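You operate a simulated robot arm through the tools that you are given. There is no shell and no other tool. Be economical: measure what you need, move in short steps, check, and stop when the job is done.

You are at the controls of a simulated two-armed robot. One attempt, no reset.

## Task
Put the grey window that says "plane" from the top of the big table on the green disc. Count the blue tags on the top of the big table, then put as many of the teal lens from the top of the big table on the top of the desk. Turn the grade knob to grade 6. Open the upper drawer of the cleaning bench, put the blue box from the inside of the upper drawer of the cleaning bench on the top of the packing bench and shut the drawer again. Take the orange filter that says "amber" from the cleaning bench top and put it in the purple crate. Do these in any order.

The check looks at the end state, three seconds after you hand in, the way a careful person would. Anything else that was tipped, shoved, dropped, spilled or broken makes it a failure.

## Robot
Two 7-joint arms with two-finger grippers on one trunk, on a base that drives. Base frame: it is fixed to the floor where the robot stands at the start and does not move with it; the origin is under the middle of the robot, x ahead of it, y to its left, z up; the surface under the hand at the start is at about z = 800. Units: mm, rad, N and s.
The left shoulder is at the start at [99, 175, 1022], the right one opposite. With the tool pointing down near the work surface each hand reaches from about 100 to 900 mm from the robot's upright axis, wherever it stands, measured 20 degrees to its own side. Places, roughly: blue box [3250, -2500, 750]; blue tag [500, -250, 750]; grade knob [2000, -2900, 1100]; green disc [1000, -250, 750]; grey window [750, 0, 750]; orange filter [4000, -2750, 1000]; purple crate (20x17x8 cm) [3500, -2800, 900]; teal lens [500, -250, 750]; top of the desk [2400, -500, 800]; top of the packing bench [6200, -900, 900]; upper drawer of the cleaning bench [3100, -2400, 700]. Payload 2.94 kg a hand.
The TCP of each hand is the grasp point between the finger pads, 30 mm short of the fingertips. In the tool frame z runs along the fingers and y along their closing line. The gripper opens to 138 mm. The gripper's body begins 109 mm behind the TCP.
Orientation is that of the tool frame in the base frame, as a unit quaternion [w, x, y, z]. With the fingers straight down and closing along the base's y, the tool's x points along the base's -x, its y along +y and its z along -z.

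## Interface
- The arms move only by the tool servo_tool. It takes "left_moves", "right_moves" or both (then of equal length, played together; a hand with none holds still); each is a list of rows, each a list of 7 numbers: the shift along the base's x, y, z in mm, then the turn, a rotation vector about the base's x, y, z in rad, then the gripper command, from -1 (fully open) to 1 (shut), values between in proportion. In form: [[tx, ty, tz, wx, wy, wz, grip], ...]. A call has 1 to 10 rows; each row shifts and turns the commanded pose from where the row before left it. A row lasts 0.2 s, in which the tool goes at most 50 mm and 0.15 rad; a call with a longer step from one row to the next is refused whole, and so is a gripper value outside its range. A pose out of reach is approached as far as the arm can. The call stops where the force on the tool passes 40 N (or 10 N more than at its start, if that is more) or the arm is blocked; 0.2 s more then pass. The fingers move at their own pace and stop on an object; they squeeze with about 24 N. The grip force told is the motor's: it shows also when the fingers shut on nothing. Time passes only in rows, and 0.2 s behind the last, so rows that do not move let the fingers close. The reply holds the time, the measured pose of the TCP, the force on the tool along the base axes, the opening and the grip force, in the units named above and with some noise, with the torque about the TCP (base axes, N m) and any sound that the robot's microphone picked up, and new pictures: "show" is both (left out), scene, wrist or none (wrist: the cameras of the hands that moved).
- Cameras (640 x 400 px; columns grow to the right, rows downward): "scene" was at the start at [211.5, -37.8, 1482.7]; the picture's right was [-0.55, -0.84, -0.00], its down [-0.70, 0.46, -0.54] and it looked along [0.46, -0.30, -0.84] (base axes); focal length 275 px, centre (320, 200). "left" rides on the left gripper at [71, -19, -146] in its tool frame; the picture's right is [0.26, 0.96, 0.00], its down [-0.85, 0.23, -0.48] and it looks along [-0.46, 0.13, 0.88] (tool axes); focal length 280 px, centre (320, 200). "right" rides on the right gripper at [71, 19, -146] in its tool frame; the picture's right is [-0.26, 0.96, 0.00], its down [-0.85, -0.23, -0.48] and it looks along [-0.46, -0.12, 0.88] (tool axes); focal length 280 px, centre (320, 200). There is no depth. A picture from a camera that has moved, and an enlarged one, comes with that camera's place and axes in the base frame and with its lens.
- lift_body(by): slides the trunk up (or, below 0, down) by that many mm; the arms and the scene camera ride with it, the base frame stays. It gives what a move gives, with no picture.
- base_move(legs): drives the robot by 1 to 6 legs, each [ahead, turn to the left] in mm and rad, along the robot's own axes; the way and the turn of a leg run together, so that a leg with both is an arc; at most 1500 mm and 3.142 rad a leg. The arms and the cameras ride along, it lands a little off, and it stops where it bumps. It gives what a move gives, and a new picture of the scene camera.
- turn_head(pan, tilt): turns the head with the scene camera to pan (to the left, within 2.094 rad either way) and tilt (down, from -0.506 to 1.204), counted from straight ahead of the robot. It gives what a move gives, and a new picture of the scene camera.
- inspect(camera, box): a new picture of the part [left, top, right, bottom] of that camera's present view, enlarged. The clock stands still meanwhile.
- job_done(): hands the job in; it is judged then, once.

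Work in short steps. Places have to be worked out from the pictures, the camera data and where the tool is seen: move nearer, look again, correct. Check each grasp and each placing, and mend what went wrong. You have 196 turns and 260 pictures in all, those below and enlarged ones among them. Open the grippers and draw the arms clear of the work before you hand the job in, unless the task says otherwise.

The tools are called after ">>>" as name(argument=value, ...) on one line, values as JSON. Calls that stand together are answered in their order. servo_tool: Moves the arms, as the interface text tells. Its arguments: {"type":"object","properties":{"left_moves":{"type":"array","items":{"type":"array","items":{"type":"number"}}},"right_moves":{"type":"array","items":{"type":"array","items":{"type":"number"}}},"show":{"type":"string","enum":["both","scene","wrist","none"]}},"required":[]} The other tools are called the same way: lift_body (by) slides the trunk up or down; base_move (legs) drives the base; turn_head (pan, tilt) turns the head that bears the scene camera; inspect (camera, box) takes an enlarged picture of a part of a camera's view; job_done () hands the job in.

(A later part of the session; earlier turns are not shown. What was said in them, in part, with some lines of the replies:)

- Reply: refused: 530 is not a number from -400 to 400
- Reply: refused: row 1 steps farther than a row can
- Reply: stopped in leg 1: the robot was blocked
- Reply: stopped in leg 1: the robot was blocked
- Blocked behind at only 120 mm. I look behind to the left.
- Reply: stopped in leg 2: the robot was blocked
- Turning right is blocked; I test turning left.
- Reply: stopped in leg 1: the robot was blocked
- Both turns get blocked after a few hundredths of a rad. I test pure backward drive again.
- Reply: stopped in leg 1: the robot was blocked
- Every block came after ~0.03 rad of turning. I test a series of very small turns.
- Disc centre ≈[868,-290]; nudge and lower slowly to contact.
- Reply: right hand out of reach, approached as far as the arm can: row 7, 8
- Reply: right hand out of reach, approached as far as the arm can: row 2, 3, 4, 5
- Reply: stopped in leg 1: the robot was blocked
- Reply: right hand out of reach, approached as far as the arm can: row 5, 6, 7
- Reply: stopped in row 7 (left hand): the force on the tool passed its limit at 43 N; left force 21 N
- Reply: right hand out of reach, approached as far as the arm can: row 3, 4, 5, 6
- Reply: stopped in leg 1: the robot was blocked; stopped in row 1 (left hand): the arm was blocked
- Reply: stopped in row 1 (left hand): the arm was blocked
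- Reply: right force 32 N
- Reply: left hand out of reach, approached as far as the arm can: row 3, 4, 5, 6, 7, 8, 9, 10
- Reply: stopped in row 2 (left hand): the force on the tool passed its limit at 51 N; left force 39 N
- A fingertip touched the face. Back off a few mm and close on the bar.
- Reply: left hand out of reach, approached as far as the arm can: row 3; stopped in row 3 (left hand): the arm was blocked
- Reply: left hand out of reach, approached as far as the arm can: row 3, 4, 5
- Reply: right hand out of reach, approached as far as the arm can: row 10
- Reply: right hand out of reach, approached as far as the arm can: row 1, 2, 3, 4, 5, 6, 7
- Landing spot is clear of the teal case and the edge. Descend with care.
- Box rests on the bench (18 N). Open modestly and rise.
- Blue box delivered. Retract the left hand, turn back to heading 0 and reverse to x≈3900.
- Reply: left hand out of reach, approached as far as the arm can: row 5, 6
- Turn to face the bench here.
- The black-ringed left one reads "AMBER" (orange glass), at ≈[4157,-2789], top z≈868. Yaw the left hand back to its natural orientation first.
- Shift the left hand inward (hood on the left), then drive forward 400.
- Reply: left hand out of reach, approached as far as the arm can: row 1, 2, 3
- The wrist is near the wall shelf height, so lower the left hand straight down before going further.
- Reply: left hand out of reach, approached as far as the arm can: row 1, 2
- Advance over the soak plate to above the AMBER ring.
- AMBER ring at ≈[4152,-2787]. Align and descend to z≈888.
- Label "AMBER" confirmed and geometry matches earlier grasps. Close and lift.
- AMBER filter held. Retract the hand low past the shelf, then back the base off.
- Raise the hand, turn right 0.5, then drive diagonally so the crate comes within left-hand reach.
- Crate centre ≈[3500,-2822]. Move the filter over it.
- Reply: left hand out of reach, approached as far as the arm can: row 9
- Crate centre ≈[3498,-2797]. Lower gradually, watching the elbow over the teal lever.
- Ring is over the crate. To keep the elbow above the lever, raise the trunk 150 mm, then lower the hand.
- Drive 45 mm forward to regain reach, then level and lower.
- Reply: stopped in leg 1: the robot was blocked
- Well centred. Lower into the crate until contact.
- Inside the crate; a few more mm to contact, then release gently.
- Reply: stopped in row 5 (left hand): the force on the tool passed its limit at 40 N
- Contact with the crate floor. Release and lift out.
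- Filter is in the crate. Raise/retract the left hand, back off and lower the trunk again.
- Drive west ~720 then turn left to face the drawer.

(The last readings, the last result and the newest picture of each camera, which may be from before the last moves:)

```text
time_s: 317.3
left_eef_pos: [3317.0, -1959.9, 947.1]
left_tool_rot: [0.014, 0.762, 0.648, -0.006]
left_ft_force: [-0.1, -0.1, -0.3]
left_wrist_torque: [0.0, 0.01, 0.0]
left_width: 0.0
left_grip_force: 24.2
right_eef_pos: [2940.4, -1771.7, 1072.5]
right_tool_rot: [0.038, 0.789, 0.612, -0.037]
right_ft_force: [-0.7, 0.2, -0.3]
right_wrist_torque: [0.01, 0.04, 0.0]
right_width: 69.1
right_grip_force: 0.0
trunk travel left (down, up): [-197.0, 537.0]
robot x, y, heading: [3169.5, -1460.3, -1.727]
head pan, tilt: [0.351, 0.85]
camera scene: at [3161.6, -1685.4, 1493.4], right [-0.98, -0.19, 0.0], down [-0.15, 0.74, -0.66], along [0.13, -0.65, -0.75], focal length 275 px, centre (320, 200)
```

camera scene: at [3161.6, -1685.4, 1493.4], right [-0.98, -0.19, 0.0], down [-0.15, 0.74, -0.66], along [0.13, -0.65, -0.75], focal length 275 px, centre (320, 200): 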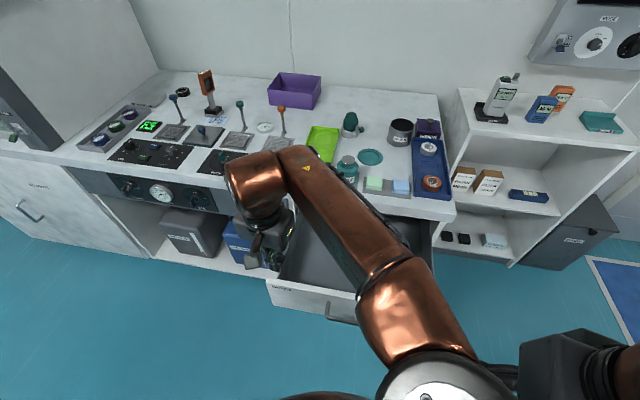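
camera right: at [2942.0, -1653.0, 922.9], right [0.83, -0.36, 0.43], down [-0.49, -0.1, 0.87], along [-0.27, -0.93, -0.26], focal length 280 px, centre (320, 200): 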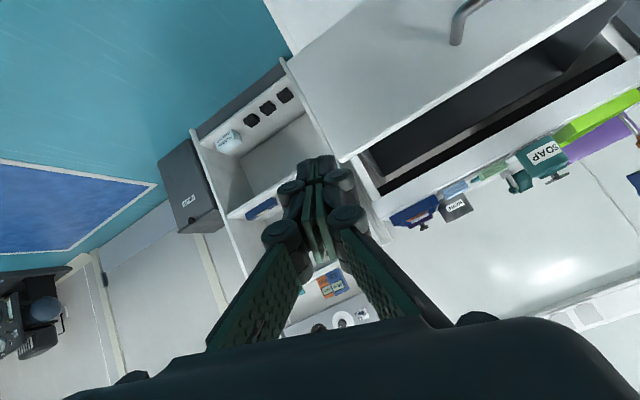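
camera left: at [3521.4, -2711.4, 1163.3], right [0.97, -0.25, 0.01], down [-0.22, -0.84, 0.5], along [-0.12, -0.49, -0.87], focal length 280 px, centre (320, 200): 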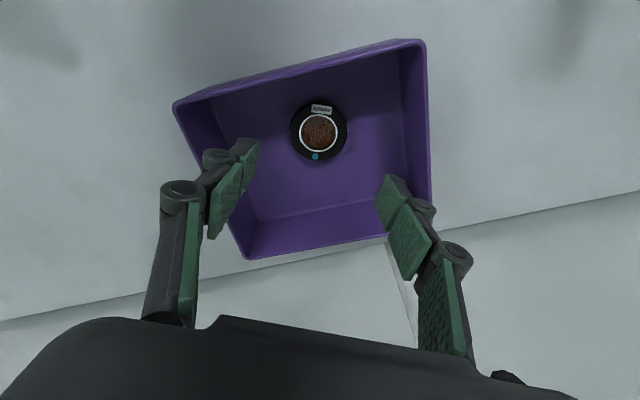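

Back up 150 mm, then pitch the left hand forward ~45° and lower it in front of the drawer face (x≈3240).

>>> base_move(legs=[[-150, 0]])

>>> servo_tool(left_moves=[[-10, -5, -10, -0.1, 0, 0, 1], [-10, -5, -10, -0.1, 0, 0, 1], [-10, -5, -15, -0.1, 0, 0, 1], [-10, -5, -20, -0.1, 0, 0, 1], [-10, 0, -20, -0.1, 0, 0, 1], [-10, 0, -20, -0.1, 0, 0, 1], [-10, 0, -25, -0.1, 0, 0, 1], [-10, 0, -25, -0.1, 0, 0, 1], [-10, 0, -10, 0, 0, 0, 1], [0, 0, 0, 0, 0, 0, 1]], show="both")

```text
time_s: 318.7
left_eef_pos: [3339.4, -1810.9, 948.8]
left_tool_rot: [0.014, 0.762, 0.647, -0.008]
left_ft_force: [0.0, -0.7, 0.1]
left_wrist_torque: [0.01, -0.01, 0.03]
left_width: 0.2
left_grip_force: 23.9
right_eef_pos: [2963.8, -1622.5, 1071.6]
right_tool_rot: [0.039, 0.789, 0.612, -0.035]
right_ft_force: [-0.7, 0.3, -0.2]
right_wrist_torque: [0.0, -0.02, 0.01]
right_width: 68.9
right_grip_force: 0.0
trunk travel left (down, up): [-197.0, 537.0]
robot x, y, heading: [3198.3, -1306.6, -1.728]
head pan, tilt: [0.351, 0.85]
camera scene: at [3184.3, -1535.9, 1493.4], right [-0.98, -0.19, 0.0], down [-0.14, 0.74, -0.66], along [0.13, -0.65, -0.75], focal length 275 px, centre (320, 200)
```

scene: 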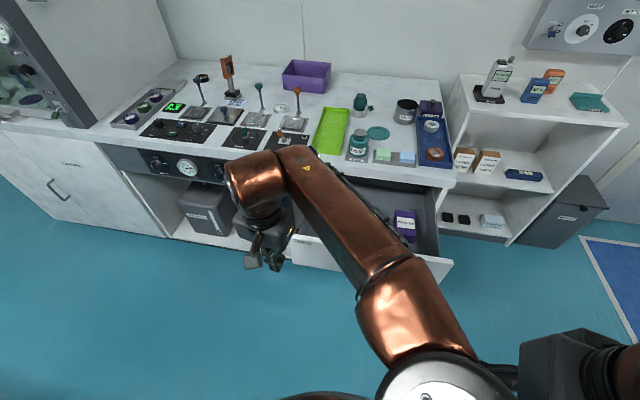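

```text
time_s: 319.8
left_eef_pos: [3358.5, -1848.4, 924.8]
left_tool_rot: [0.179, 0.742, 0.629, -0.15]
left_ft_force: [-0.7, -0.8, 1.1]
left_wrist_torque: [-0.01, -0.03, 0.02]
left_width: 0.0
left_grip_force: 24.0
left hand out of reach, approached as far as the arm can: row 2, 3, 4, 5
right_eef_pos: [2963.2, -1624.3, 1072.4]
right_tool_rot: [0.04, 0.79, 0.611, -0.035]
right_ft_force: [-2.1, 0.8, 2.1]
right_wrist_torque: [-0.13, -0.43, 0.31]
right_width: 69.1
right_grip_force: 0.2
trunk travel left (down, up): [-197.0, 537.0]
robot x, y, heading: [3195.5, -1309.8, -1.724]
head pan, tilt: [0.351, 0.85]
stopped in row 5 (right hand): the force on the tool passed its limit at 43 N (the readings are from after the stop); the commanded pose is now the measured one
camera scene: at [3184.3, -1536.0, 1493.4], right [-0.98, -0.19, 0.0], down [-0.14, 0.74, -0.66], along [0.13, -0.65, -0.75], focal length 275 px, centre (320, 200)
camera left: at [3348.2, -1716.7, 1021.7], right [0.99, 0.09, -0.04], down [0.09, -0.56, 0.82], along [0.05, -0.82, -0.57], focal length 280 px, centre (320, 200)
```

scene: 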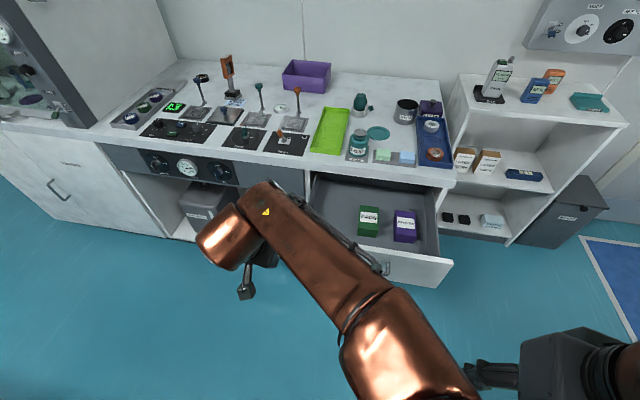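
left: 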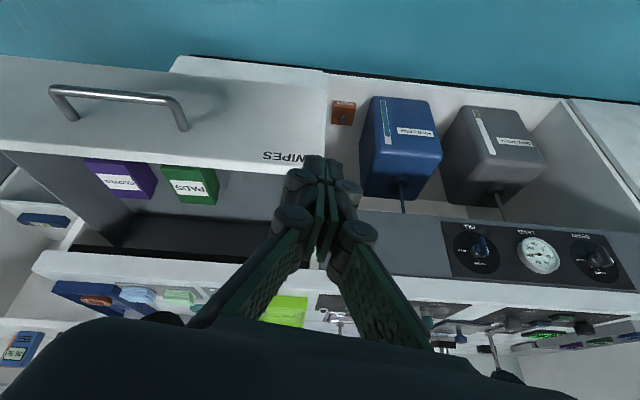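

The left elbow touched the right hand. The present 27° pitch is enough for pushing; move the right hand aside first.

>>> servo_tool(right_moves=[[-30, 20, 10, 0, 0, 0, 0], [-30, 20, 10, 0, 0, 0, 0], [-30, 20, 10, 0, 0, 0, 0], [-30, 20, 10, 0, 0, 0, 0], [-30, 20, 10, 0, 0, 0, 0]], show="none")

>>> servo_tool(left_moves=[[-10, 0, -25, 0, 0, 0, 1], [-10, 0, -25, 0, 0, 0, 1], [-10, 0, -25, 0, 0, 0, 1], [-10, 0, -25, 0, 0, 0, 1], [-10, 0, -20, 0, 0, 0, 1], [-10, 0, -15, 0, 0, 0, 1], [0, 0, 0, 0, 0, 0, 1]], show="both")

```text
time_s: 321.0
left_eef_pos: [3356.7, -1848.4, 924.3]
left_tool_rot: [0.179, 0.741, 0.63, -0.15]
left_ft_force: [0.2, -0.3, -0.1]
left_wrist_torque: [0.01, 0.01, 0.01]
left_width: 0.0
left_grip_force: 24.0
right_eef_pos: [2843.3, -1542.9, 1112.2]
right_tool_rot: [0.04, 0.789, 0.612, -0.036]
right_ft_force: [-0.1, 0.1, 0.8]
right_wrist_torque: [-0.02, 0.03, 0.02]
right_width: 69.1
right_grip_force: 0.1
right hand out of reach, approached as far as the arm can: row 5
trunk travel left (down, up): [-197.0, 537.0]
robot x, y, heading: [3195.1, -1308.8, -1.728]
head pan, tilt: [0.351, 0.85]
```

```text
time_s: 322.6
left_eef_pos: [3370.5, -1874.0, 802.5]
left_tool_rot: [0.177, 0.742, 0.628, -0.151]
left_ft_force: [-0.2, 0.2, 0.6]
left_wrist_torque: [0.01, 0.0, 0.0]
left_width: 0.2
left_grip_force: 23.4
left hand out of reach, approached as far as the arm can: row 1, 2, 3, 4, 5, 6
right_eef_pos: [2843.1, -1543.1, 1112.8]
right_tool_rot: [0.04, 0.79, 0.611, -0.035]
right_ft_force: [-0.5, -0.3, -0.2]
right_wrist_torque: [-0.02, -0.01, 0.01]
right_width: 68.6
right_grip_force: 0.0
trunk travel left (down, up): [-197.0, 537.0]
robot x, y, heading: [3192.4, -1304.3, -1.728]
head pan, tilt: [0.351, 0.85]
camera scene: at [3184.1, -1535.9, 1493.5], right [-0.98, -0.19, 0.0], down [-0.14, 0.74, -0.66], along [0.13, -0.65, -0.75], focal length 275 px, centre (320, 200)
camera left: at [3361.4, -1742.4, 900.0], right [0.99, 0.09, -0.05], down [0.09, -0.56, 0.82], along [0.05, -0.82, -0.57], focal length 280 px, centre (320, 200)
```

scene: 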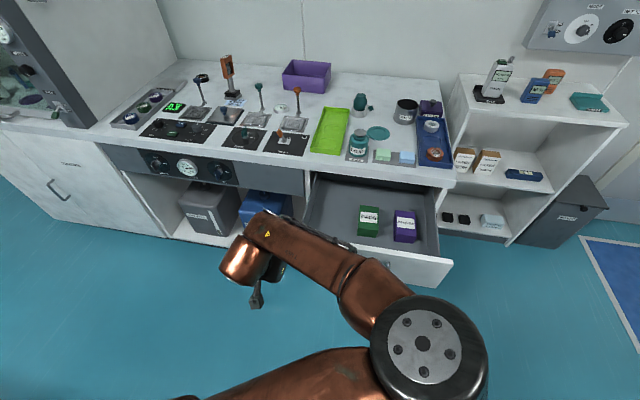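
left: 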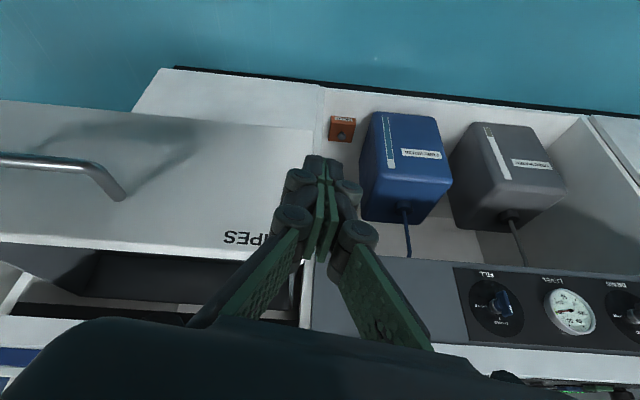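

The arm is at a lateral limit, so turn the base right 0.2 to bring the hand to x≈3250.

>>> base_move(legs=[[0, -0.2]])

>>> servo_tool(left_moves=[[0, -15, 0, 0, 0, 0, 1], [0, -15, 0, 0, 0, 0, 1], [0, -15, 0, 0, 0, 0, 1], [0, 0, 0, 0, 0, 0, 1]], show="wrist")

```text
time_s: 323.8
left_eef_pos: [3254.0, -1897.2, 803.2]
left_tool_rot: [0.162, 0.801, 0.552, -0.167]
left_ft_force: [-0.2, 0.5, 1.2]
left_wrist_torque: [0.03, -0.04, 0.0]
left_width: 0.1
left_grip_force: 23.5
right_eef_pos: [2802.7, -1468.1, 1111.9]
right_tool_rot: [0.036, 0.847, 0.528, -0.039]
right_ft_force: [-0.4, 0.6, -0.2]
right_wrist_torque: [-0.01, -0.03, 0.0]
right_width: 69.0
right_grip_force: 0.0
trunk travel left (down, up): [-197.0, 537.0]
robot x, y, heading: [3193.5, -1310.6, -1.928]
head pan, tilt: [0.351, 0.85]
camera scene: at [3138.4, -1529.0, 1493.5], right [-1.0, 0.01, 0.0], down [0.01, 0.75, -0.66], along [0.0, -0.66, -0.75], focal length 275 px, centre (320, 200)
```

scene: 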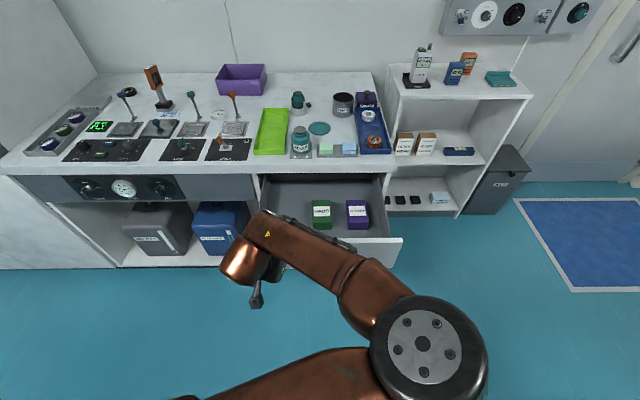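

```text
time_s: 324.8
left_eef_pos: [3255.0, -1942.1, 802.8]
left_tool_rot: [0.161, 0.801, 0.551, -0.169]
left_ft_force: [-0.3, 0.3, 0.1]
left_wrist_torque: [0.01, 0.01, 0.02]
left_width: 0.0
left_grip_force: 24.1
right_eef_pos: [2802.8, -1467.5, 1113.7]
right_tool_rot: [0.036, 0.847, 0.529, -0.04]
right_ft_force: [-0.3, -0.7, -0.2]
right_wrist_torque: [0.0, 0.01, 0.01]
right_width: 69.0
right_grip_force: 0.0
trunk travel left (down, up): [-197.0, 537.0]
robot x, y, heading: [3193.4, -1309.8, -1.93]
head pan, tilt: [0.351, 0.85]
camera left: at [3272.0, -1811.8, 900.3], right [0.99, -0.11, -0.05], down [-0.03, -0.57, 0.82], along [-0.12, -0.81, -0.57], focal length 280 px, centre (320, 200)
```

left: 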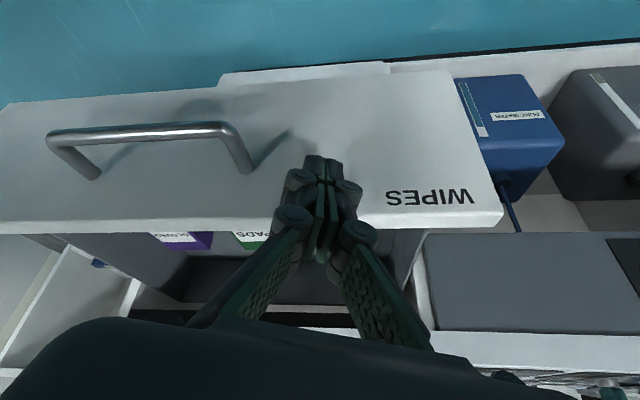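

Fingertips are at the drawer face beside the handle. Push.

>>> servo_tool(left_moves=[[0, -20, 0, 0, 0, 0, 1], [0, -25, 0, 0, 0, 0, 1], [0, -25, 0, 0, 0, 0, 1], [0, -25, 0, 0, 0, 0, 1], [0, -25, 0, 0, 0, 0, 1], [0, -25, 0, 0, 0, 0, 1], [0, -25, 0, 0, 0, 0, 1], [0, -25, 0, 0, 0, 0, 1], [0, -25, 0, 0, 0, 0, 1], [0, 0, 0, 0, 0, 0, 1]], show="wrist")

```text
time_s: 327.0
left_eef_pos: [3252.9, -2162.5, 803.4]
left_tool_rot: [0.161, 0.801, 0.551, -0.168]
left_ft_force: [0.1, -0.6, 0.9]
left_wrist_torque: [-0.02, -0.01, 0.01]
left_width: 0.0
left_grip_force: 24.3
right_eef_pos: [2802.5, -1467.8, 1112.3]
right_tool_rot: [0.035, 0.847, 0.529, -0.04]
right_ft_force: [-0.5, 0.0, -0.3]
right_wrist_torque: [0.01, 0.01, -0.01]
right_width: 68.9
right_grip_force: 0.1
trunk travel left (down, up): [-197.0, 537.0]
robot x, y, heading: [3194.3, -1309.2, -1.928]
head pan, tilt: [0.351, 0.85]
camera left: at [3270.8, -2032.3, 900.8], right [0.99, -0.11, -0.05], down [-0.03, -0.57, 0.82], along [-0.12, -0.81, -0.57], focal length 280 px, centre (320, 200)
```

left: 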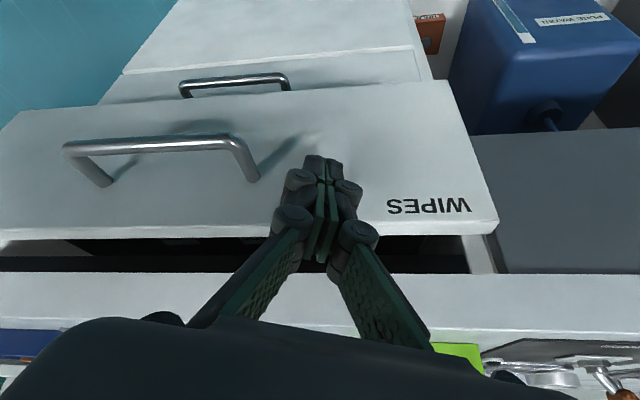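

Nearly closed; continue until it stops.

>>> servo_tool(left_moves=[[0, -20, 0, 0, 0, 0, 1], [0, -20, 0, 0, 0, 0, 1], [0, -15, 0, 0, 0, 0, 1], [0, -10, 0, 0, 0, 0, 1], [0, -8, 0, 0, 0, 0, 1], [0, -8, 0, 0, 0, 0, 1], [0, -8, 0, 0, 0, 0, 1], [0, -6, 0, 0, 0, 0, 1], [0, 0, 0, 0, 0, 0, 1]], show="wrist")

```text
time_s: 328.3
left_eef_pos: [3254.0, -2231.9, 803.0]
left_tool_rot: [0.155, 0.802, 0.553, -0.163]
left_ft_force: [0.6, 22.8, 10.5]
left_wrist_torque: [0.13, -0.04, 0.1]
left_width: 0.0
left_grip_force: 23.9
right_eef_pos: [2804.2, -1465.6, 1113.3]
right_tool_rot: [0.038, 0.847, 0.529, -0.041]
right_ft_force: [0.5, 0.8, 0.5]
right_wrist_torque: [-0.03, -0.01, 0.02]
right_width: 69.3
right_grip_force: 0.0
trunk travel left (down, up): [-197.0, 537.0]
robot x, y, heading: [3196.9, -1311.9, -1.929]
head pan, tilt: [0.351, 0.85]
stopped in row 6 (left hand): the force on the tool passed its limit at 52 N (the readings are from after the stop); the commanded pose is now the measured one
camera left: at [3272.2, -2103.2, 902.2], right [0.99, -0.11, -0.05], down [-0.03, -0.58, 0.81], along [-0.12, -0.8, -0.58], focal length 280 px, centre (320, 200)
```

left: 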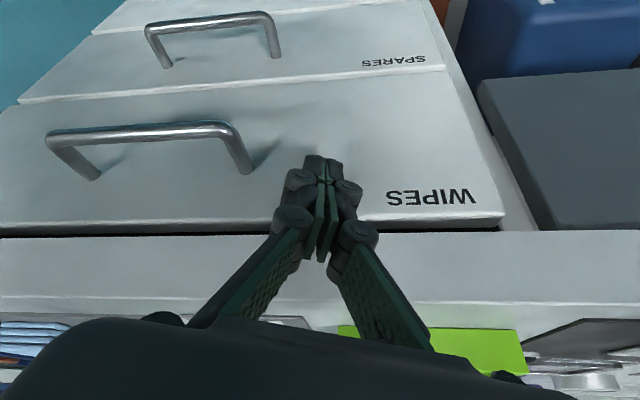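

Looks shut. To be sure it was the drawer and not the slab that stopped me, push once more lower.

>>> servo_tool(left_moves=[[0, 15, 0, 0, 0, 0, 1], [0, 0, -25, 0, 0, 0, 1], [0, -10, 0, 0, 0, 0, 1], [0, -6, 0, 0, 0, 0, 1], [0, -5, 0, 0, 0, 0, 1], [0, -5, 0, 0, 0, 0, 1], [0, -5, 0, 0, 0, 0, 1], [0, -5, 0, 0, 0, 0, 1]], show="wrist")

```text
time_s: 329.5
left_eef_pos: [3255.6, -2233.2, 774.8]
left_tool_rot: [0.151, 0.804, 0.553, -0.157]
left_ft_force: [0.7, 20.0, 10.2]
left_wrist_torque: [0.12, -0.08, 0.11]
left_width: 0.1
left_grip_force: 24.4
right_eef_pos: [2804.2, -1465.3, 1112.9]
right_tool_rot: [0.037, 0.847, 0.53, -0.04]
right_ft_force: [-0.4, -0.2, 0.4]
right_wrist_torque: [-0.04, -0.01, 0.01]
right_width: 68.9
right_grip_force: 0.2
trunk travel left (down, up): [-197.0, 537.0]
robot x, y, heading: [3199.1, -1309.0, -1.928]
head pan, tilt: [0.351, 0.85]
stopped in row 5 (left hand): the force on the tool passed its limit at 46 N (the readings are from after the stop); the commanded pose is now the measured one
camera left: at [3272.5, -2104.9, 875.9], right [0.99, -0.11, -0.05], down [-0.03, -0.6, 0.8], along [-0.12, -0.79, -0.6], focal length 280 px, centre (320, 200)
```

left: 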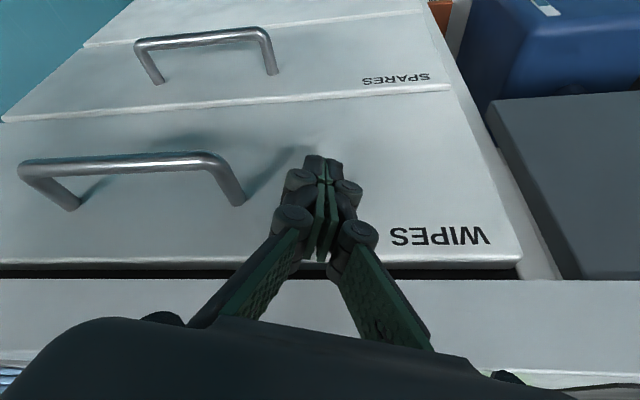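

Hard stop at the same depth: drawer is shut. Retract the left hand and drive toward the grade panel.

>>> servo_tool(left_moves=[[0, 40, 10, 0, 0, 0, 1], [0, 45, 20, 0, 0, 0, 1], [0, 45, 20, 0, 0, 0, 1], [0, 45, 20, 0, 0, 0, 1], [0, 45, 20, 0, 0, 0, 1], [0, 45, 20, 0, 0, 0, 1], [0, 30, 30, 0.1, 0, 0, 1], [0, 0, 30, 0.1, 0, 0, 1], [0, 0, 30, 0.1, 0, 0, 1]], show="none")

>>> base_move(legs=[[0, -0.26], [0, -0.26], [900, 0]])

```text
time_s: 331.5
left_eef_pos: [3269.1, -1973.7, 973.1]
left_tool_rot: [0.026, 0.818, 0.57, -0.073]
left_ft_force: [0.3, -0.4, 1.1]
left_wrist_torque: [-0.02, 0.0, -0.03]
left_width: 0.0
left_grip_force: 23.8
left hand out of reach, approached as far as the arm can: row 6, 7
right_eef_pos: [2804.7, -1467.7, 1112.8]
right_tool_rot: [0.037, 0.847, 0.529, -0.041]
right_ft_force: [0.1, 0.4, 0.2]
right_wrist_torque: [0.01, 0.01, -0.01]
right_width: 68.8
right_grip_force: 0.1
trunk travel left (down, up): [-197.0, 537.0]
robot x, y, heading: [3196.7, -1305.9, -1.928]
head pan, tilt: [0.351, 0.85]
```

```text
time_s: 338.0
left_eef_pos: [2228.2, -2491.6, 975.2]
left_tool_rot: [0.007, 0.938, 0.337, -0.078]
left_ft_force: [-0.3, -0.2, 0.7]
left_wrist_torque: [0.01, 0.0, 0.02]
left_width: 0.0
left_grip_force: 23.7
right_eef_pos: [2081.2, -1819.6, 1111.9]
right_tool_rot: [0.024, 0.956, 0.289, -0.048]
right_ft_force: [0.1, -0.1, 0.5]
right_wrist_torque: [0.02, 0.02, 0.01]
right_width: 69.1
right_grip_force: 0.1
trunk travel left (down, up): [-197.0, 537.0]
robot x, y, heading: [2498.2, -1881.1, -2.457]
head pan, tilt: [0.351, 0.85]
camera scene: at [2339.2, -2042.9, 1493.3], right [-0.86, 0.51, 0.0], down [0.38, 0.65, -0.66], along [-0.34, -0.57, -0.75], focal length 275 px, centre (320, 200)
```

scene: 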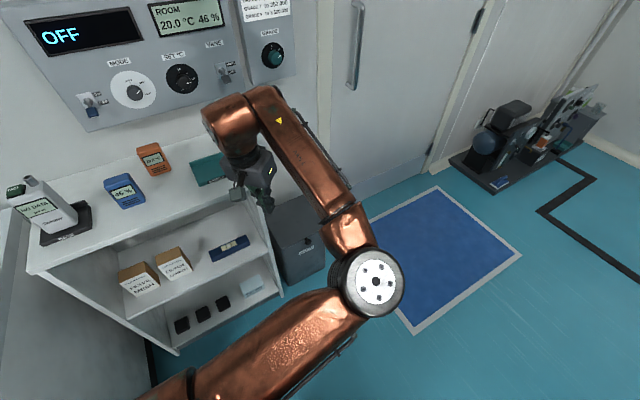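

Raise and retract the left hand clear of the shelf.

>>> servo_tool(left_moves=[[5, 10, 40, 0, 0, 0, 1], [10, 20, 40, 0, 0, 0, 1], [10, 20, 40, 0, 0, 0, 1], [10, 20, 40, 0, 0, 0, 1], [10, 20, 40, 0, 0, 0, 1], [10, 20, 30, 0, 0, 0, 1]], show="none")

>>> base_move(legs=[[0, -0.28], [430, 0]])

```text
time_s: 339.4
left_eef_pos: [2286.1, -2380.0, 1205.5]
left_tool_rot: [0.008, 0.938, 0.337, -0.078]
left_ft_force: [0.1, 0.6, -0.2]
left_wrist_torque: [-0.03, 0.06, -0.01]
left_width: 0.0
left_grip_force: 23.4
right_eef_pos: [2082.8, -1818.7, 1112.0]
right_tool_rot: [0.025, 0.956, 0.29, -0.048]
right_ft_force: [0.4, 0.4, -0.5]
right_wrist_torque: [-0.02, 0.02, -0.04]
right_width: 69.0
right_grip_force: 0.0
trunk travel left (down, up): [-197.0, 537.0]
robot x, y, heading: [2498.4, -1880.8, -2.456]
head pan, tilt: [0.351, 0.85]
```

```text
time_s: 343.0
left_eef_pos: [1752.6, -2476.1, 1202.8]
left_tool_rot: [-0.004, 0.976, 0.203, -0.078]
left_ft_force: [0.0, 0.2, -0.8]
left_wrist_torque: [0.06, -0.05, 0.0]
left_width: 0.1
left_grip_force: 23.7
right_eef_pos: [1713.1, -1880.4, 1112.1]
right_tool_rot: [0.017, 0.987, 0.153, -0.05]
right_ft_force: [0.2, 0.6, -0.3]
right_wrist_torque: [0.01, -0.03, -0.01]
right_width: 69.1
right_grip_force: 0.0
trunk travel left (down, up): [-197.0, 537.0]
robot x, y, heading: [2096.5, -2054.3, -2.738]
head pan, tilt: [0.351, 0.85]
camera scene: at [1898.1, -2165.7, 1493.3], right [-0.69, 0.73, 0.0], down [0.55, 0.51, -0.66], along [-0.48, -0.45, -0.75], focal length 275 px, centre (320, 200)
```

scene: 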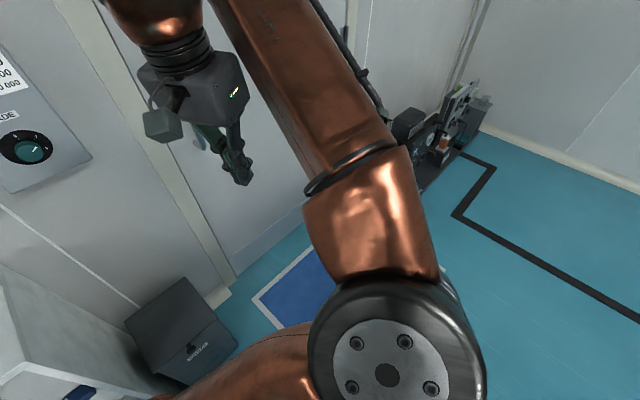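

Turn left to about heading -1.3 and look at the panel.

>>> base_move(legs=[[0, 0.29], [0, 0.29], [0, 0.29], [0, 0.29], [0, 0.28]])

>>> turn_head(pan=-0.4, tilt=0.4)

>>> inspect(camera="scene", box=[250, 120, 410, 220])

```text
time_s: 348.1
left_eef_pos: [2472.7, -2447.6, 1204.5]
left_tool_rot: [0.049, 0.6, 0.796, -0.062]
left_ft_force: [0.6, 0.7, 0.1]
left_wrist_torque: [0.02, 0.06, 0.01]
left_width: 0.0
left_grip_force: 23.3
right_eef_pos: [1877.8, -2411.8, 1112.5]
right_tool_rot: [0.047, 0.64, 0.766, -0.028]
right_ft_force: [0.4, -0.7, -0.2]
right_wrist_torque: [0.0, 0.04, -0.01]
right_width: 69.0
right_grip_force: 0.0
trunk travel left (down, up): [-197.0, 537.0]
robot x, y, heading: [2093.7, -2052.9, -1.297]
head pan, tilt: [0.351, 0.85]
camera scene: at [2184.7, -2263.0, 1493.4], right [-0.81, -0.59, 0.0], down [-0.44, 0.61, -0.66], along [0.39, -0.54, -0.75], focal length 275 px, centre (320, 200)
```

scene: 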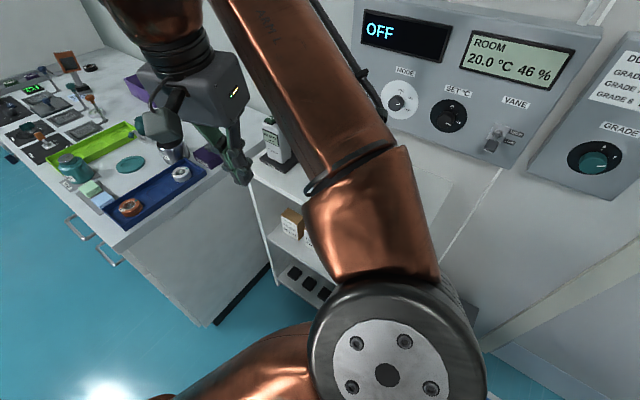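

```text
time_s: 349.2
left_eef_pos: [2471.3, -2449.0, 1203.9]
left_tool_rot: [0.049, 0.6, 0.796, -0.061]
left_ft_force: [0.0, -0.5, -0.9]
left_wrist_torque: [0.0, -0.02, 0.0]
left_width: 0.1
left_grip_force: 23.5
right_eef_pos: [1876.4, -2412.2, 1111.8]
right_tool_rot: [0.046, 0.64, 0.766, -0.027]
right_ft_force: [-0.4, -0.3, 0.4]
right_wrist_torque: [0.01, 0.03, 0.0]
right_width: 69.1
right_grip_force: 0.0
trunk travel left (down, up): [-197.0, 537.0]
robot x, y, heading: [2097.9, -2053.9, -1.296]
head pan, tilt: [-0.4, 0.4]
camera scene: at [2126.4, -2291.6, 1532.5], right [-0.99, 0.12, 0.0], down [0.05, 0.39, -0.92], along [-0.11, -0.91, -0.39], focal length 275 px, centre (320, 200)
```

scene: 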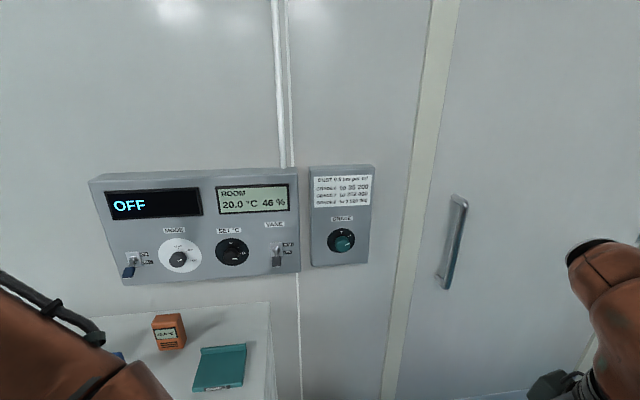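

```text
4.00 times, centred on (330, 170) of scene
camera zoom: at [2126.4, -2291.6, 1532.5], right [-0.99, 0.12, 0.0], down [0.05, 0.39, -0.92], along [-0.11, -0.91, -0.39], focal length 1099 px, centre (280, 320)
```

zoom: 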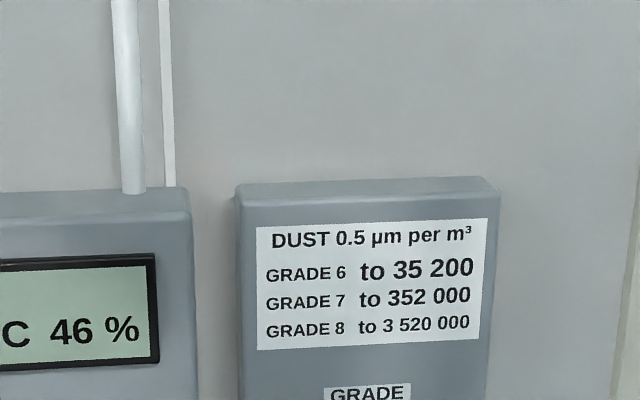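

>>> inspect(camera="scene", box=[310, 212, 374, 264])

```text
7.69 times, centred on (342, 238) of scene
camera zoom: at [2126.4, -2291.6, 1532.5], right [-0.99, 0.12, 0.0], down [0.05, 0.39, -0.92], along [-0.11, -0.91, -0.39], focal length 2114 px, centre (151, -92)
```

zoom: 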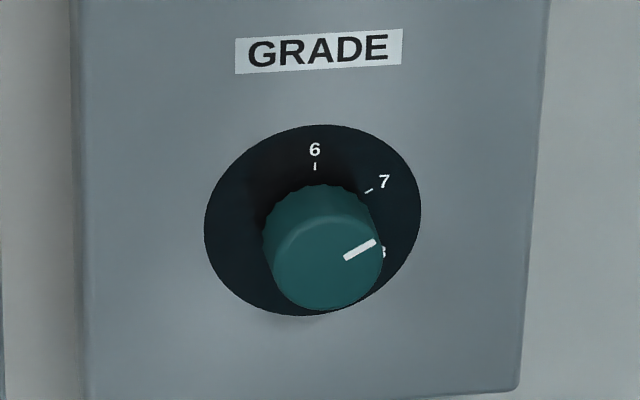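

The knob points at 7 now; grade 6 is straight up, so it needs ~60° counter-clockwise (rotation about +y). Knob at ≈[1981,-2963,1118]. Extend the right hand and start pitching it to point at the wall.

>>> servo_tool(right_moves=[[10, -40, 0, 0, 0, 0, 0], [10, -40, 0, 0, 0, 0, 0], [10, -40, 0, 0, 0, 0, 0], [10, -40, 0, 0, 0, 0, 0], [10, -30, 0, -0.1462, -0.0117, -0.016, 0], [0, -10, 0, -0.1462, -0.0117, -0.016, 0], [0, 0, 0, -0.1462, -0.0117, -0.016, 0], [0, 0, 0, -0.1462, -0.0117, -0.016, 0], [0, 0, 0, -0.1462, -0.0117, -0.016, 0]], show="none")

```text
time_s: 351.2
left_eef_pos: [2470.3, -2447.8, 1202.5]
left_tool_rot: [0.048, 0.6, 0.796, -0.062]
left_ft_force: [-0.2, 0.1, -0.2]
left_wrist_torque: [-0.01, -0.03, -0.01]
left_width: 0.0
left_grip_force: 24.0
right_eef_pos: [1926.8, -2612.6, 1111.6]
right_tool_rot: [0.294, 0.612, 0.678, -0.283]
right_ft_force: [0.7, 1.2, 0.1]
right_wrist_torque: [0.01, -0.02, -0.03]
right_width: 69.2
right_grip_force: 0.1
trunk travel left (down, up): [-197.0, 537.0]
robot x, y, heading: [2098.7, -2050.2, -1.298]
head pan, tilt: [-0.4, 0.4]
```

>>> servo_tool(right_moves=[[10, -30, 0, -0.1462, -0.0117, -0.016, 0], [10, -30, 0, -0.1462, -0.0117, -0.016, 0], [10, -30, 0, -0.1462, -0.0117, -0.016, 0], [10, -30, 2, -0.1462, -0.0117, -0.016, 0], [8, -20, 2, -0.1462, -0.0117, -0.016, 0], [0, 0, 0, 0, 0, 0, 0]], show="both")

```text
time_s: 352.6
left_eef_pos: [2471.7, -2448.4, 1204.8]
left_tool_rot: [0.049, 0.6, 0.796, -0.062]
left_ft_force: [-0.1, -0.2, 0.3]
left_wrist_torque: [-0.05, -0.02, -0.01]
left_width: 0.1
left_grip_force: 23.9
right_eef_pos: [1975.2, -2750.1, 1117.8]
right_tool_rot: [0.501, 0.5, 0.499, -0.5]
right_ft_force: [-1.3, 0.0, 0.2]
right_wrist_torque: [-0.01, 0.01, 0.0]
right_width: 68.9
right_grip_force: 0.0
trunk travel left (down, up): [-197.0, 537.0]
robot x, y, heading: [2098.4, -2053.2, -1.296]
head pan, tilt: [-0.4, 0.4]
camera scene: at [2126.0, -2290.8, 1532.8], right [-0.99, 0.13, 0.0], down [0.05, 0.39, -0.92], along [-0.12, -0.91, -0.39], focal length 275 px, centre (320, 200)
camera right: at [1993.3, -2603.7, 1046.8], right [0.96, 0.0, 0.26], down [-0.23, 0.48, 0.85], along [-0.12, -0.88, 0.46], focal length 280 px, centre (320, 200)
```

scene: 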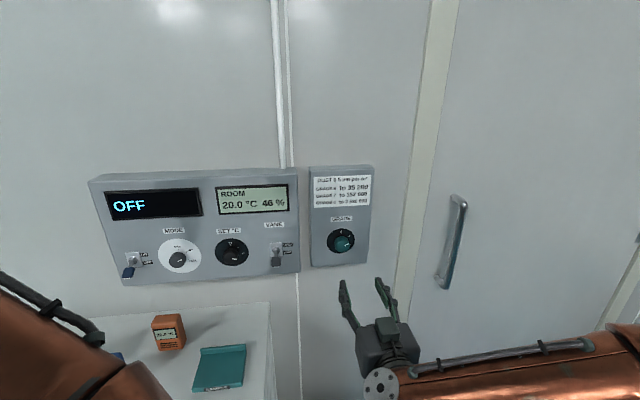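
right: 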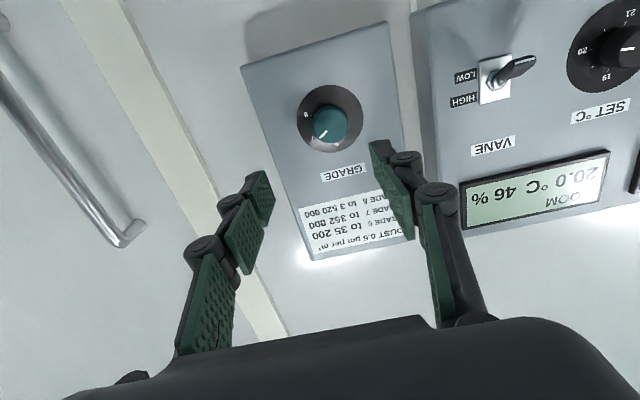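

Hand is horizontal and the knob axis is ≈[1986, ·,1125]. Align, pre-roll −0.52 rad about y and advance partway.

>>> servo_tool(right_moves=[[4, -15, 3, 0, -0.13, 0, 0], [4, -15, 2, 0, -0.13, 0, 0], [3, -15, 2, 0, -0.13, 0, 0], [0, -15, 0, 0, -0.13, 0, 0], [0, -20, 0, 0, 0, 0, 0], [0, 0, 0, 0, 0, 0, 0]], show="wrist")

```text
time_s: 354.0
left_eef_pos: [2470.9, -2448.6, 1205.2]
left_tool_rot: [0.048, 0.6, 0.796, -0.062]
left_ft_force: [1.0, -0.3, 0.6]
left_wrist_torque: [0.01, 0.0, -0.01]
left_width: 0.0
left_grip_force: 23.8
right_eef_pos: [1984.0, -2832.7, 1126.0]
right_tool_rot: [0.612, 0.611, 0.354, -0.355]
right_ft_force: [0.3, 0.5, 0.7]
right_wrist_torque: [0.0, -0.01, 0.0]
right_width: 69.0
right_grip_force: 0.1
trunk travel left (down, up): [-197.0, 537.0]
robot x, y, heading: [2096.6, -2054.5, -1.296]
head pan, tilt: [-0.4, 0.4]
camera right: at [2036.8, -2685.6, 1073.6], right [0.71, 0.0, 0.71], down [-0.62, 0.48, 0.62], along [-0.34, -0.88, 0.34], focal length 280 px, centre (320, 200)
```

right: 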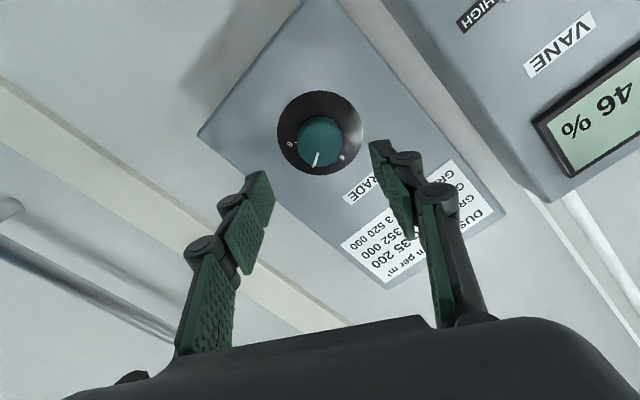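

Perfectly aligned. Advance 85 mm onto the knob.

>>> servo_tool(right_moves=[[0, -30, 0, 0, 0, 0, 0], [0, -25, 0, 0, 0, 0, 0], [0, -15, 0, 0, 0, 0, 0], [0, -8, 0, 0, 0, 0, 0], [0, -7, 0, 0, 0, 0, 0], [0, 0, 0, 0, 0, 0, 0]], show="wrist")

```text
time_s: 355.4
left_eef_pos: [2471.4, -2449.1, 1203.0]
left_tool_rot: [0.049, 0.599, 0.797, -0.061]
left_ft_force: [-1.0, -0.7, 0.3]
left_wrist_torque: [0.03, -0.02, 0.01]
left_width: 0.0
left_grip_force: 24.6
right_eef_pos: [1984.4, -2915.3, 1122.2]
right_tool_rot: [0.612, 0.612, 0.354, -0.355]
right_ft_force: [0.3, 0.1, -0.2]
right_wrist_torque: [0.0, -0.04, -0.03]
right_width: 69.0
right_grip_force: 0.1
trunk travel left (down, up): [-197.0, 537.0]
robot x, y, heading: [2098.9, -2056.7, -1.298]
head pan, tilt: [-0.4, 0.4]
camera right: at [2037.0, -2769.7, 1071.7], right [0.71, 0.0, 0.71], down [-0.62, 0.48, 0.62], along [-0.34, -0.88, 0.34], focal length 280 px, centre (320, 200)
```

right: 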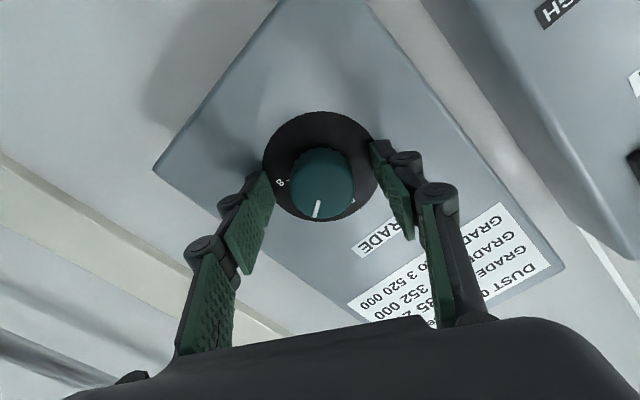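

Knob is between the pads with ~10 mm to the panel. Close the fingers.

>>> servo_tool(right_moves=[[0, 0, 0, 0, 0, 0, 0.6], [0, 0, 0, 0, 0, 0, 1], [0, 0, 0, 0, 0, 0, 1], [0, 0, 0, 0, 0, 0, 1]], show="wrist")

```text
time_s: 356.4
left_eef_pos: [2471.1, -2448.4, 1203.8]
left_tool_rot: [0.048, 0.6, 0.796, -0.062]
left_ft_force: [0.8, -0.2, 0.1]
left_wrist_torque: [0.01, 0.01, 0.0]
left_width: 0.3
left_grip_force: 23.5
right_eef_pos: [1986.3, -2916.0, 1124.8]
right_tool_rot: [0.612, 0.612, 0.354, -0.355]
right_ft_force: [1.4, -1.6, 2.0]
right_wrist_torque: [-0.03, -0.01, 0.11]
right_width: 39.2
right_grip_force: 44.7
trunk travel left (down, up): [-197.0, 537.0]
robot x, y, heading: [2101.4, -2051.9, -1.296]
head pan, tilt: [-0.4, 0.4]
camera right: at [2037.5, -2769.6, 1071.9], right [0.71, 0.0, 0.71], down [-0.62, 0.48, 0.62], along [-0.34, -0.88, 0.34], focal length 280 px, centre (320, 200)
```

right: 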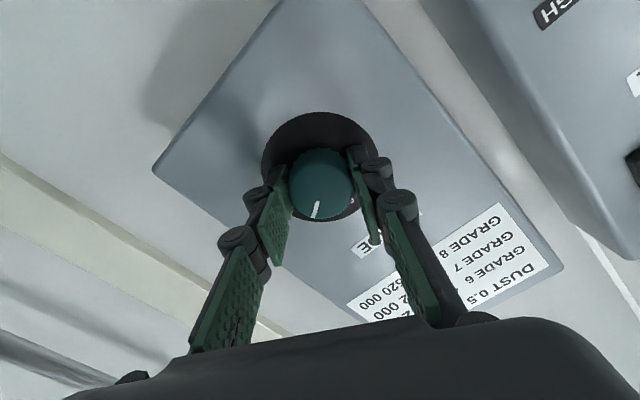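

Gripped (39 mm). Turn +1.05 rad about y.

>>> servo_tool(right_moves=[[0, 0, 0, 0, 0.12, 0, 1], [0, 0, 0, 0, 0.12, 0, 1], [0, 0, 0, 0, 0.12, 0, 1], [0, 0, 0, 0, 0.12, 0, 1], [0, 0, 0, 0, 0.12, 0, 1], [0, 0, 0, 0, 0.12, 0, 1], [0, 0, 0, 0, 0.12, 0, 1], [0, 0, 0, 0, 0.12, 0, 1], [0, 0, 0, 0, 0.09, 0, 1], [0, 0, 0, 0, 0, 0, 1]], show="both")

```text
time_s: 358.6
left_eef_pos: [2469.7, -2448.6, 1204.3]
left_tool_rot: [0.048, 0.6, 0.796, -0.062]
left_ft_force: [0.4, 0.8, -0.3]
left_wrist_torque: [-0.02, 0.01, -0.04]
left_width: 0.0
left_grip_force: 24.5
right_eef_pos: [1984.4, -2915.9, 1122.9]
right_tool_rot: [-0.351, -0.352, -0.613, 0.614]
right_ft_force: [-5.7, 9.9, -1.9]
right_wrist_torque: [0.35, 0.01, -0.31]
right_width: 38.8
right_grip_force: 45.0
trunk travel left (down, up): [-197.0, 537.0]
robot x, y, heading: [2095.9, -2053.9, -1.295]
head pan, tilt: [-0.4, 0.4]
camera scene: at [2125.5, -2290.6, 1532.7], right [-0.99, 0.13, 0.0], down [0.05, 0.39, -0.92], along [-0.12, -0.91, -0.39], focal length 275 px, centre (320, 200)
camera right: at [1964.9, -2769.6, 1053.2], right [0.96, 0.0, -0.26], down [0.23, 0.48, 0.85], along [0.12, -0.88, 0.46], focal length 280 px, centre (320, 200)
```

scene: 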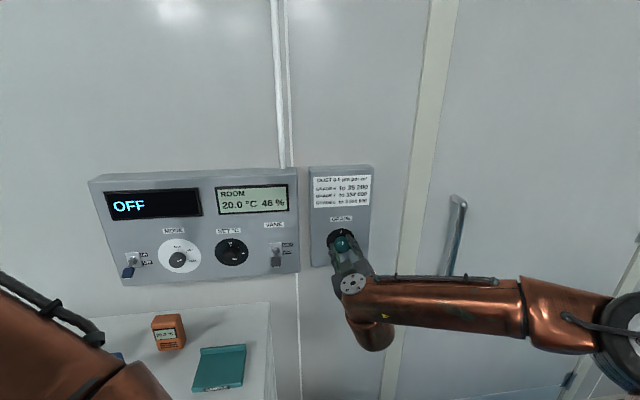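
right: 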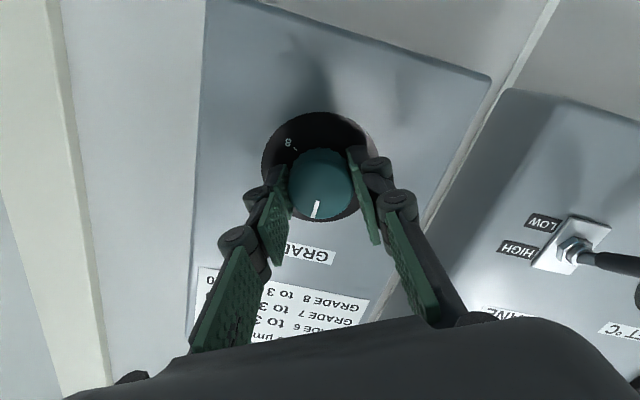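

Pointer now points straight up. Release, back off and verify.

>>> servo_tool(right_moves=[[0, 0, 0, 0, 0, 0, 0.3], [0, 0, 0, 0, 0, 0, 0], [0, 0, 0, 0, 0, 0, 0], [0, 20, 0, 0, 0, 0, 0], [0, 40, 0, 0, 0, 0, 0], [0, 45, 0, 0, 0, 0, 0], [0, 45, 0, 0, 0, 0, 0], [0, 45, 0, 0, 0, 0, 0]], show="none")

>>> inspect(camera="scene", box=[310, 212, 374, 264])

```text
time_s: 360.4
left_eef_pos: [2470.9, -2448.1, 1204.9]
left_tool_rot: [0.048, 0.6, 0.796, -0.061]
left_ft_force: [0.7, 0.0, -0.2]
left_wrist_torque: [-0.02, 0.02, -0.03]
left_width: 0.0
left_grip_force: 24.1
right_eef_pos: [1985.0, -2721.5, 1124.9]
right_tool_rot: [-0.352, -0.351, -0.613, 0.614]
right_ft_force: [0.6, 0.0, 0.4]
right_wrist_torque: [0.01, 0.02, -0.03]
right_width: 69.2
right_grip_force: 0.1
trunk travel left (down, up): [-197.0, 537.0]
robot x, y, heading: [2095.6, -2053.3, -1.301]
head pan, tilt: [-0.4, 0.4]
```

```text
7.69 times, centred on (342, 238) of scene
camera zoom: at [2126.5, -2290.6, 1532.8], right [-0.99, 0.13, 0.0], down [0.05, 0.39, -0.92], along [-0.12, -0.91, -0.39], focal length 2114 px, centre (151, -92)
```

zoom: 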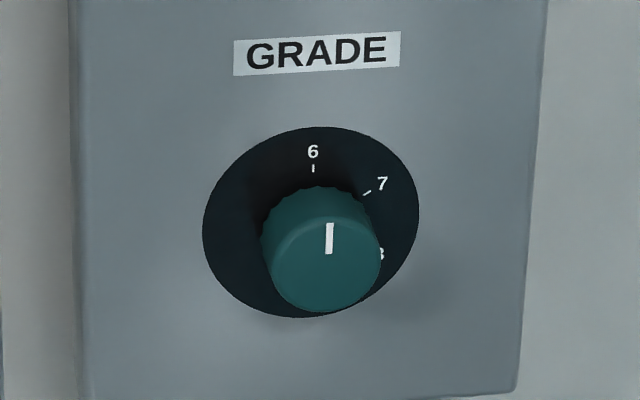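

Knob is on 6. Retract the right hand, back away, and turn a little so I can double-check the far side of the control box for hidden tags.

>>> servo_tool(right_moves=[[0, 40, 0, 0, -0.13, 0, -0.5], [0, 40, 0, 0, -0.13, 0, -0.5], [0, 10, 0, 0.14, -0.13, 0, -0.5], [0, 10, 0, 0.14, -0.13, 0, -0.5], [0, 10, 0, 0.14, 0, 0, -0.5], [0, 10, 0, 0.14, 0, 0, -0.5], [0, 10, 0, 0.14, 0, 0, -0.5], [0, 10, 0, 0.14, 0, 0, -0.5], [0, 10, 0, 0.14, 0, 0, -0.5]], show="none")

>>> base_move(legs=[[-450, 0], [0, -0.2], [0, -0.2], [0, -0.2], [0, -0.2], [0, -0.2]])

>>> turn_head(pan=-1.9, tilt=0.35)

```text
refused: row 3 steps farther than a row can; nothing moved
```

```text
time_s: 366.8
left_eef_pos: [1845.1, -2148.6, 1204.6]
left_tool_rot: [0.013, 0.909, 0.409, -0.077]
left_ft_force: [-0.2, 0.8, 0.5]
left_wrist_torque: [-0.02, -0.06, 0.0]
left_width: 0.2
left_grip_force: 23.8
right_eef_pos: [1351.6, -1886.4, 1124.1]
right_tool_rot: [-0.013, -0.603, -0.369, 0.707]
right_ft_force: [-0.1, 1.2, -0.7]
right_wrist_torque: [-0.01, -0.01, 0.02]
right_width: 68.9
right_grip_force: 0.1
trunk travel left (down, up): [-197.0, 537.0]
robot x, y, heading: [1976.8, -1623.7, -2.3]
head pan, tilt: [-0.4, 0.4]
camera scene: at [1790.8, -1773.5, 1532.6], right [-0.43, 0.9, 0.0], down [0.35, 0.17, -0.92], along [-0.83, -0.39, -0.39], focal length 275 px, centre (320, 200)
```

scene: 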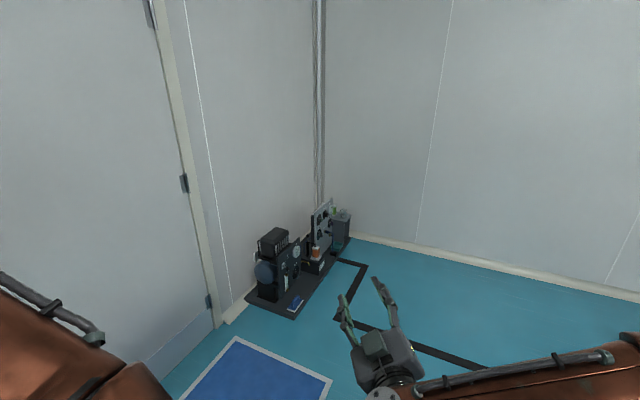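

```text
time_s: 368.4
left_eef_pos: [1844.9, -2148.7, 1204.2]
left_tool_rot: [0.013, 0.909, 0.409, -0.078]
left_ft_force: [0.3, 0.1, 0.2]
left_wrist_torque: [0.02, 0.04, -0.04]
left_width: 0.1
left_grip_force: 23.8
right_eef_pos: [1353.6, -1886.5, 1124.2]
right_tool_rot: [-0.013, -0.603, -0.369, 0.707]
right_ft_force: [0.1, 0.0, -0.2]
right_wrist_torque: [-0.01, 0.02, 0.01]
right_width: 68.8
right_grip_force: 0.1
trunk travel left (down, up): [-197.0, 537.0]
robot x, y, heading: [1979.3, -1623.4, -2.299]
head pan, tilt: [-1.901, 0.351]
camera scene: at [1829.1, -1653.2, 1537.1], right [0.87, 0.49, 0.0], down [0.17, -0.3, -0.94], along [-0.46, 0.82, -0.34], focal length 275 px, centre (320, 200)
```

scene: 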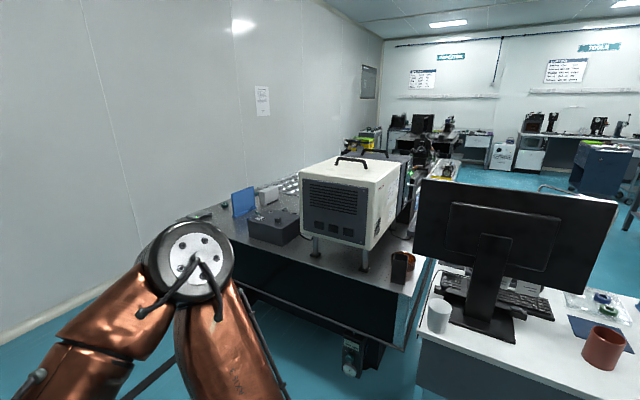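

Zoom at the control box's far side and under the enclosure.

>>> inspect(camera="scene", box=[190, 170, 430, 320])

```text
2.67 times, centred on (310, 245) of scene
camera zoom: at [1829.1, -1653.2, 1537.1], right [0.87, 0.49, 0.0], down [0.17, -0.3, -0.94], along [-0.46, 0.82, -0.34], focal length 733 px, centre (347, 80)
```

zoom: 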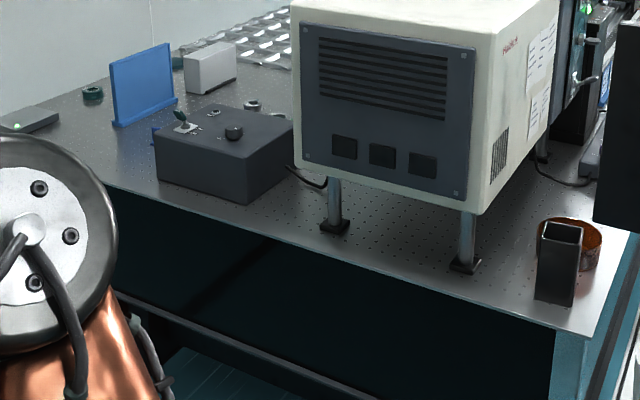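

No further tags: the count of 2 stands. Open both grippers; the arms are clear of everything.

>>> servo_tool(left_moves=[[0, 0, 0, 0, 0, 0, -1], [0, 0, 0, 0, 0, 0, -1], [0, 0, 0, 0, 0, 0, -1], [0, 0, 0, 0, 0, 0, -1], [0, 0, 0, 0, 0, 0, -1], [0, 0, 0, 0, 0, 0, -1], [0, 0, 0, 0, 0, 0, -1], [0, 0, 0, 0, 0, 0, -1]], right_moves=[[0, 0, 0, 0, 0, 0, -1], [0, 0, 0, 0, 0, 0, -1], [0, 0, 0, 0, 0, 0, -1], [0, 0, 0, 0, 0, 0, -1], [0, 0, 0, 0, 0, 0, -1], [0, 0, 0, 0, 0, 0, -1], [0, 0, 0, 0, 0, 0, -1], [0, 0, 0, 0, 0, 0, -1]], show="none")

>>> turn_head(pan=2.09, tilt=0.4)

```text
time_s: 370.2
left_eef_pos: [1844.1, -2148.7, 1204.6]
left_tool_rot: [0.012, 0.909, 0.41, -0.078]
left_ft_force: [-0.3, 0.0, -0.1]
left_wrist_torque: [0.01, 0.03, 0.02]
left_width: 138.1
left_grip_force: 0.0
right_eef_pos: [1353.5, -1885.7, 1123.6]
right_tool_rot: [-0.013, -0.603, -0.369, 0.707]
right_ft_force: [0.4, -0.5, 0.1]
right_wrist_torque: [-0.01, 0.01, -0.02]
right_width: 137.9
right_grip_force: 0.1
trunk travel left (down, up): [-197.0, 537.0]
robot x, y, heading: [1976.6, -1622.9, -2.3]
head pan, tilt: [-1.901, 0.351]
```

```text
time_s: 373.5
left_eef_pos: [1844.6, -2149.8, 1203.5]
left_tool_rot: [0.012, 0.909, 0.409, -0.077]
left_ft_force: [-0.6, 0.4, 0.3]
left_wrist_torque: [0.01, -0.02, 0.02]
left_width: 137.8
left_grip_force: 0.0
right_eef_pos: [1352.7, -1886.9, 1125.5]
right_tool_rot: [-0.013, -0.603, -0.369, 0.707]
right_ft_force: [0.3, 0.1, -0.4]
right_wrist_torque: [0.0, -0.01, -0.02]
right_width: 137.8
right_grip_force: 0.0
trunk travel left (down, up): [-197.0, 537.0]
robot x, y, heading: [1979.0, -1623.2, -2.296]
head pan, tilt: [2.089, 0.4]
camera scene: at [1965.3, -1753.9, 1532.6], right [-0.21, -0.98, 0.0], down [-0.38, 0.08, -0.92], along [0.9, -0.19, -0.39], focal length 275 px, centre (320, 200)
```

scene: 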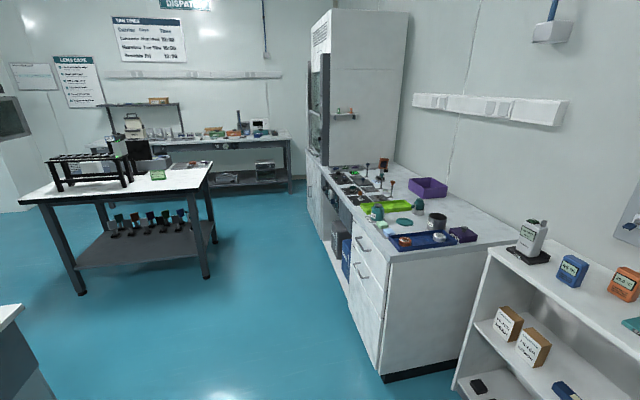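

The drawer front is flush and everything else looks undisturbed. Handing in.

>>> job_done()

```text
The job is handed in.
```

I did all five parts of the task and handed the job in:
- **Window:** the grey "plane" window is on the green disc.
- **Lenses:** I counted two blue tags on the big table, so two teal lenses are on the desk.
- **Grade knob:** it is turned to grade 6.
- **Drawer and box:** the blue box is on the packing bench and the drawer is shut.
- **Filter:** the "amber" filter is in the purple crate. Its ring is black with orange glass, and it was the only filter I found labelled "amber".
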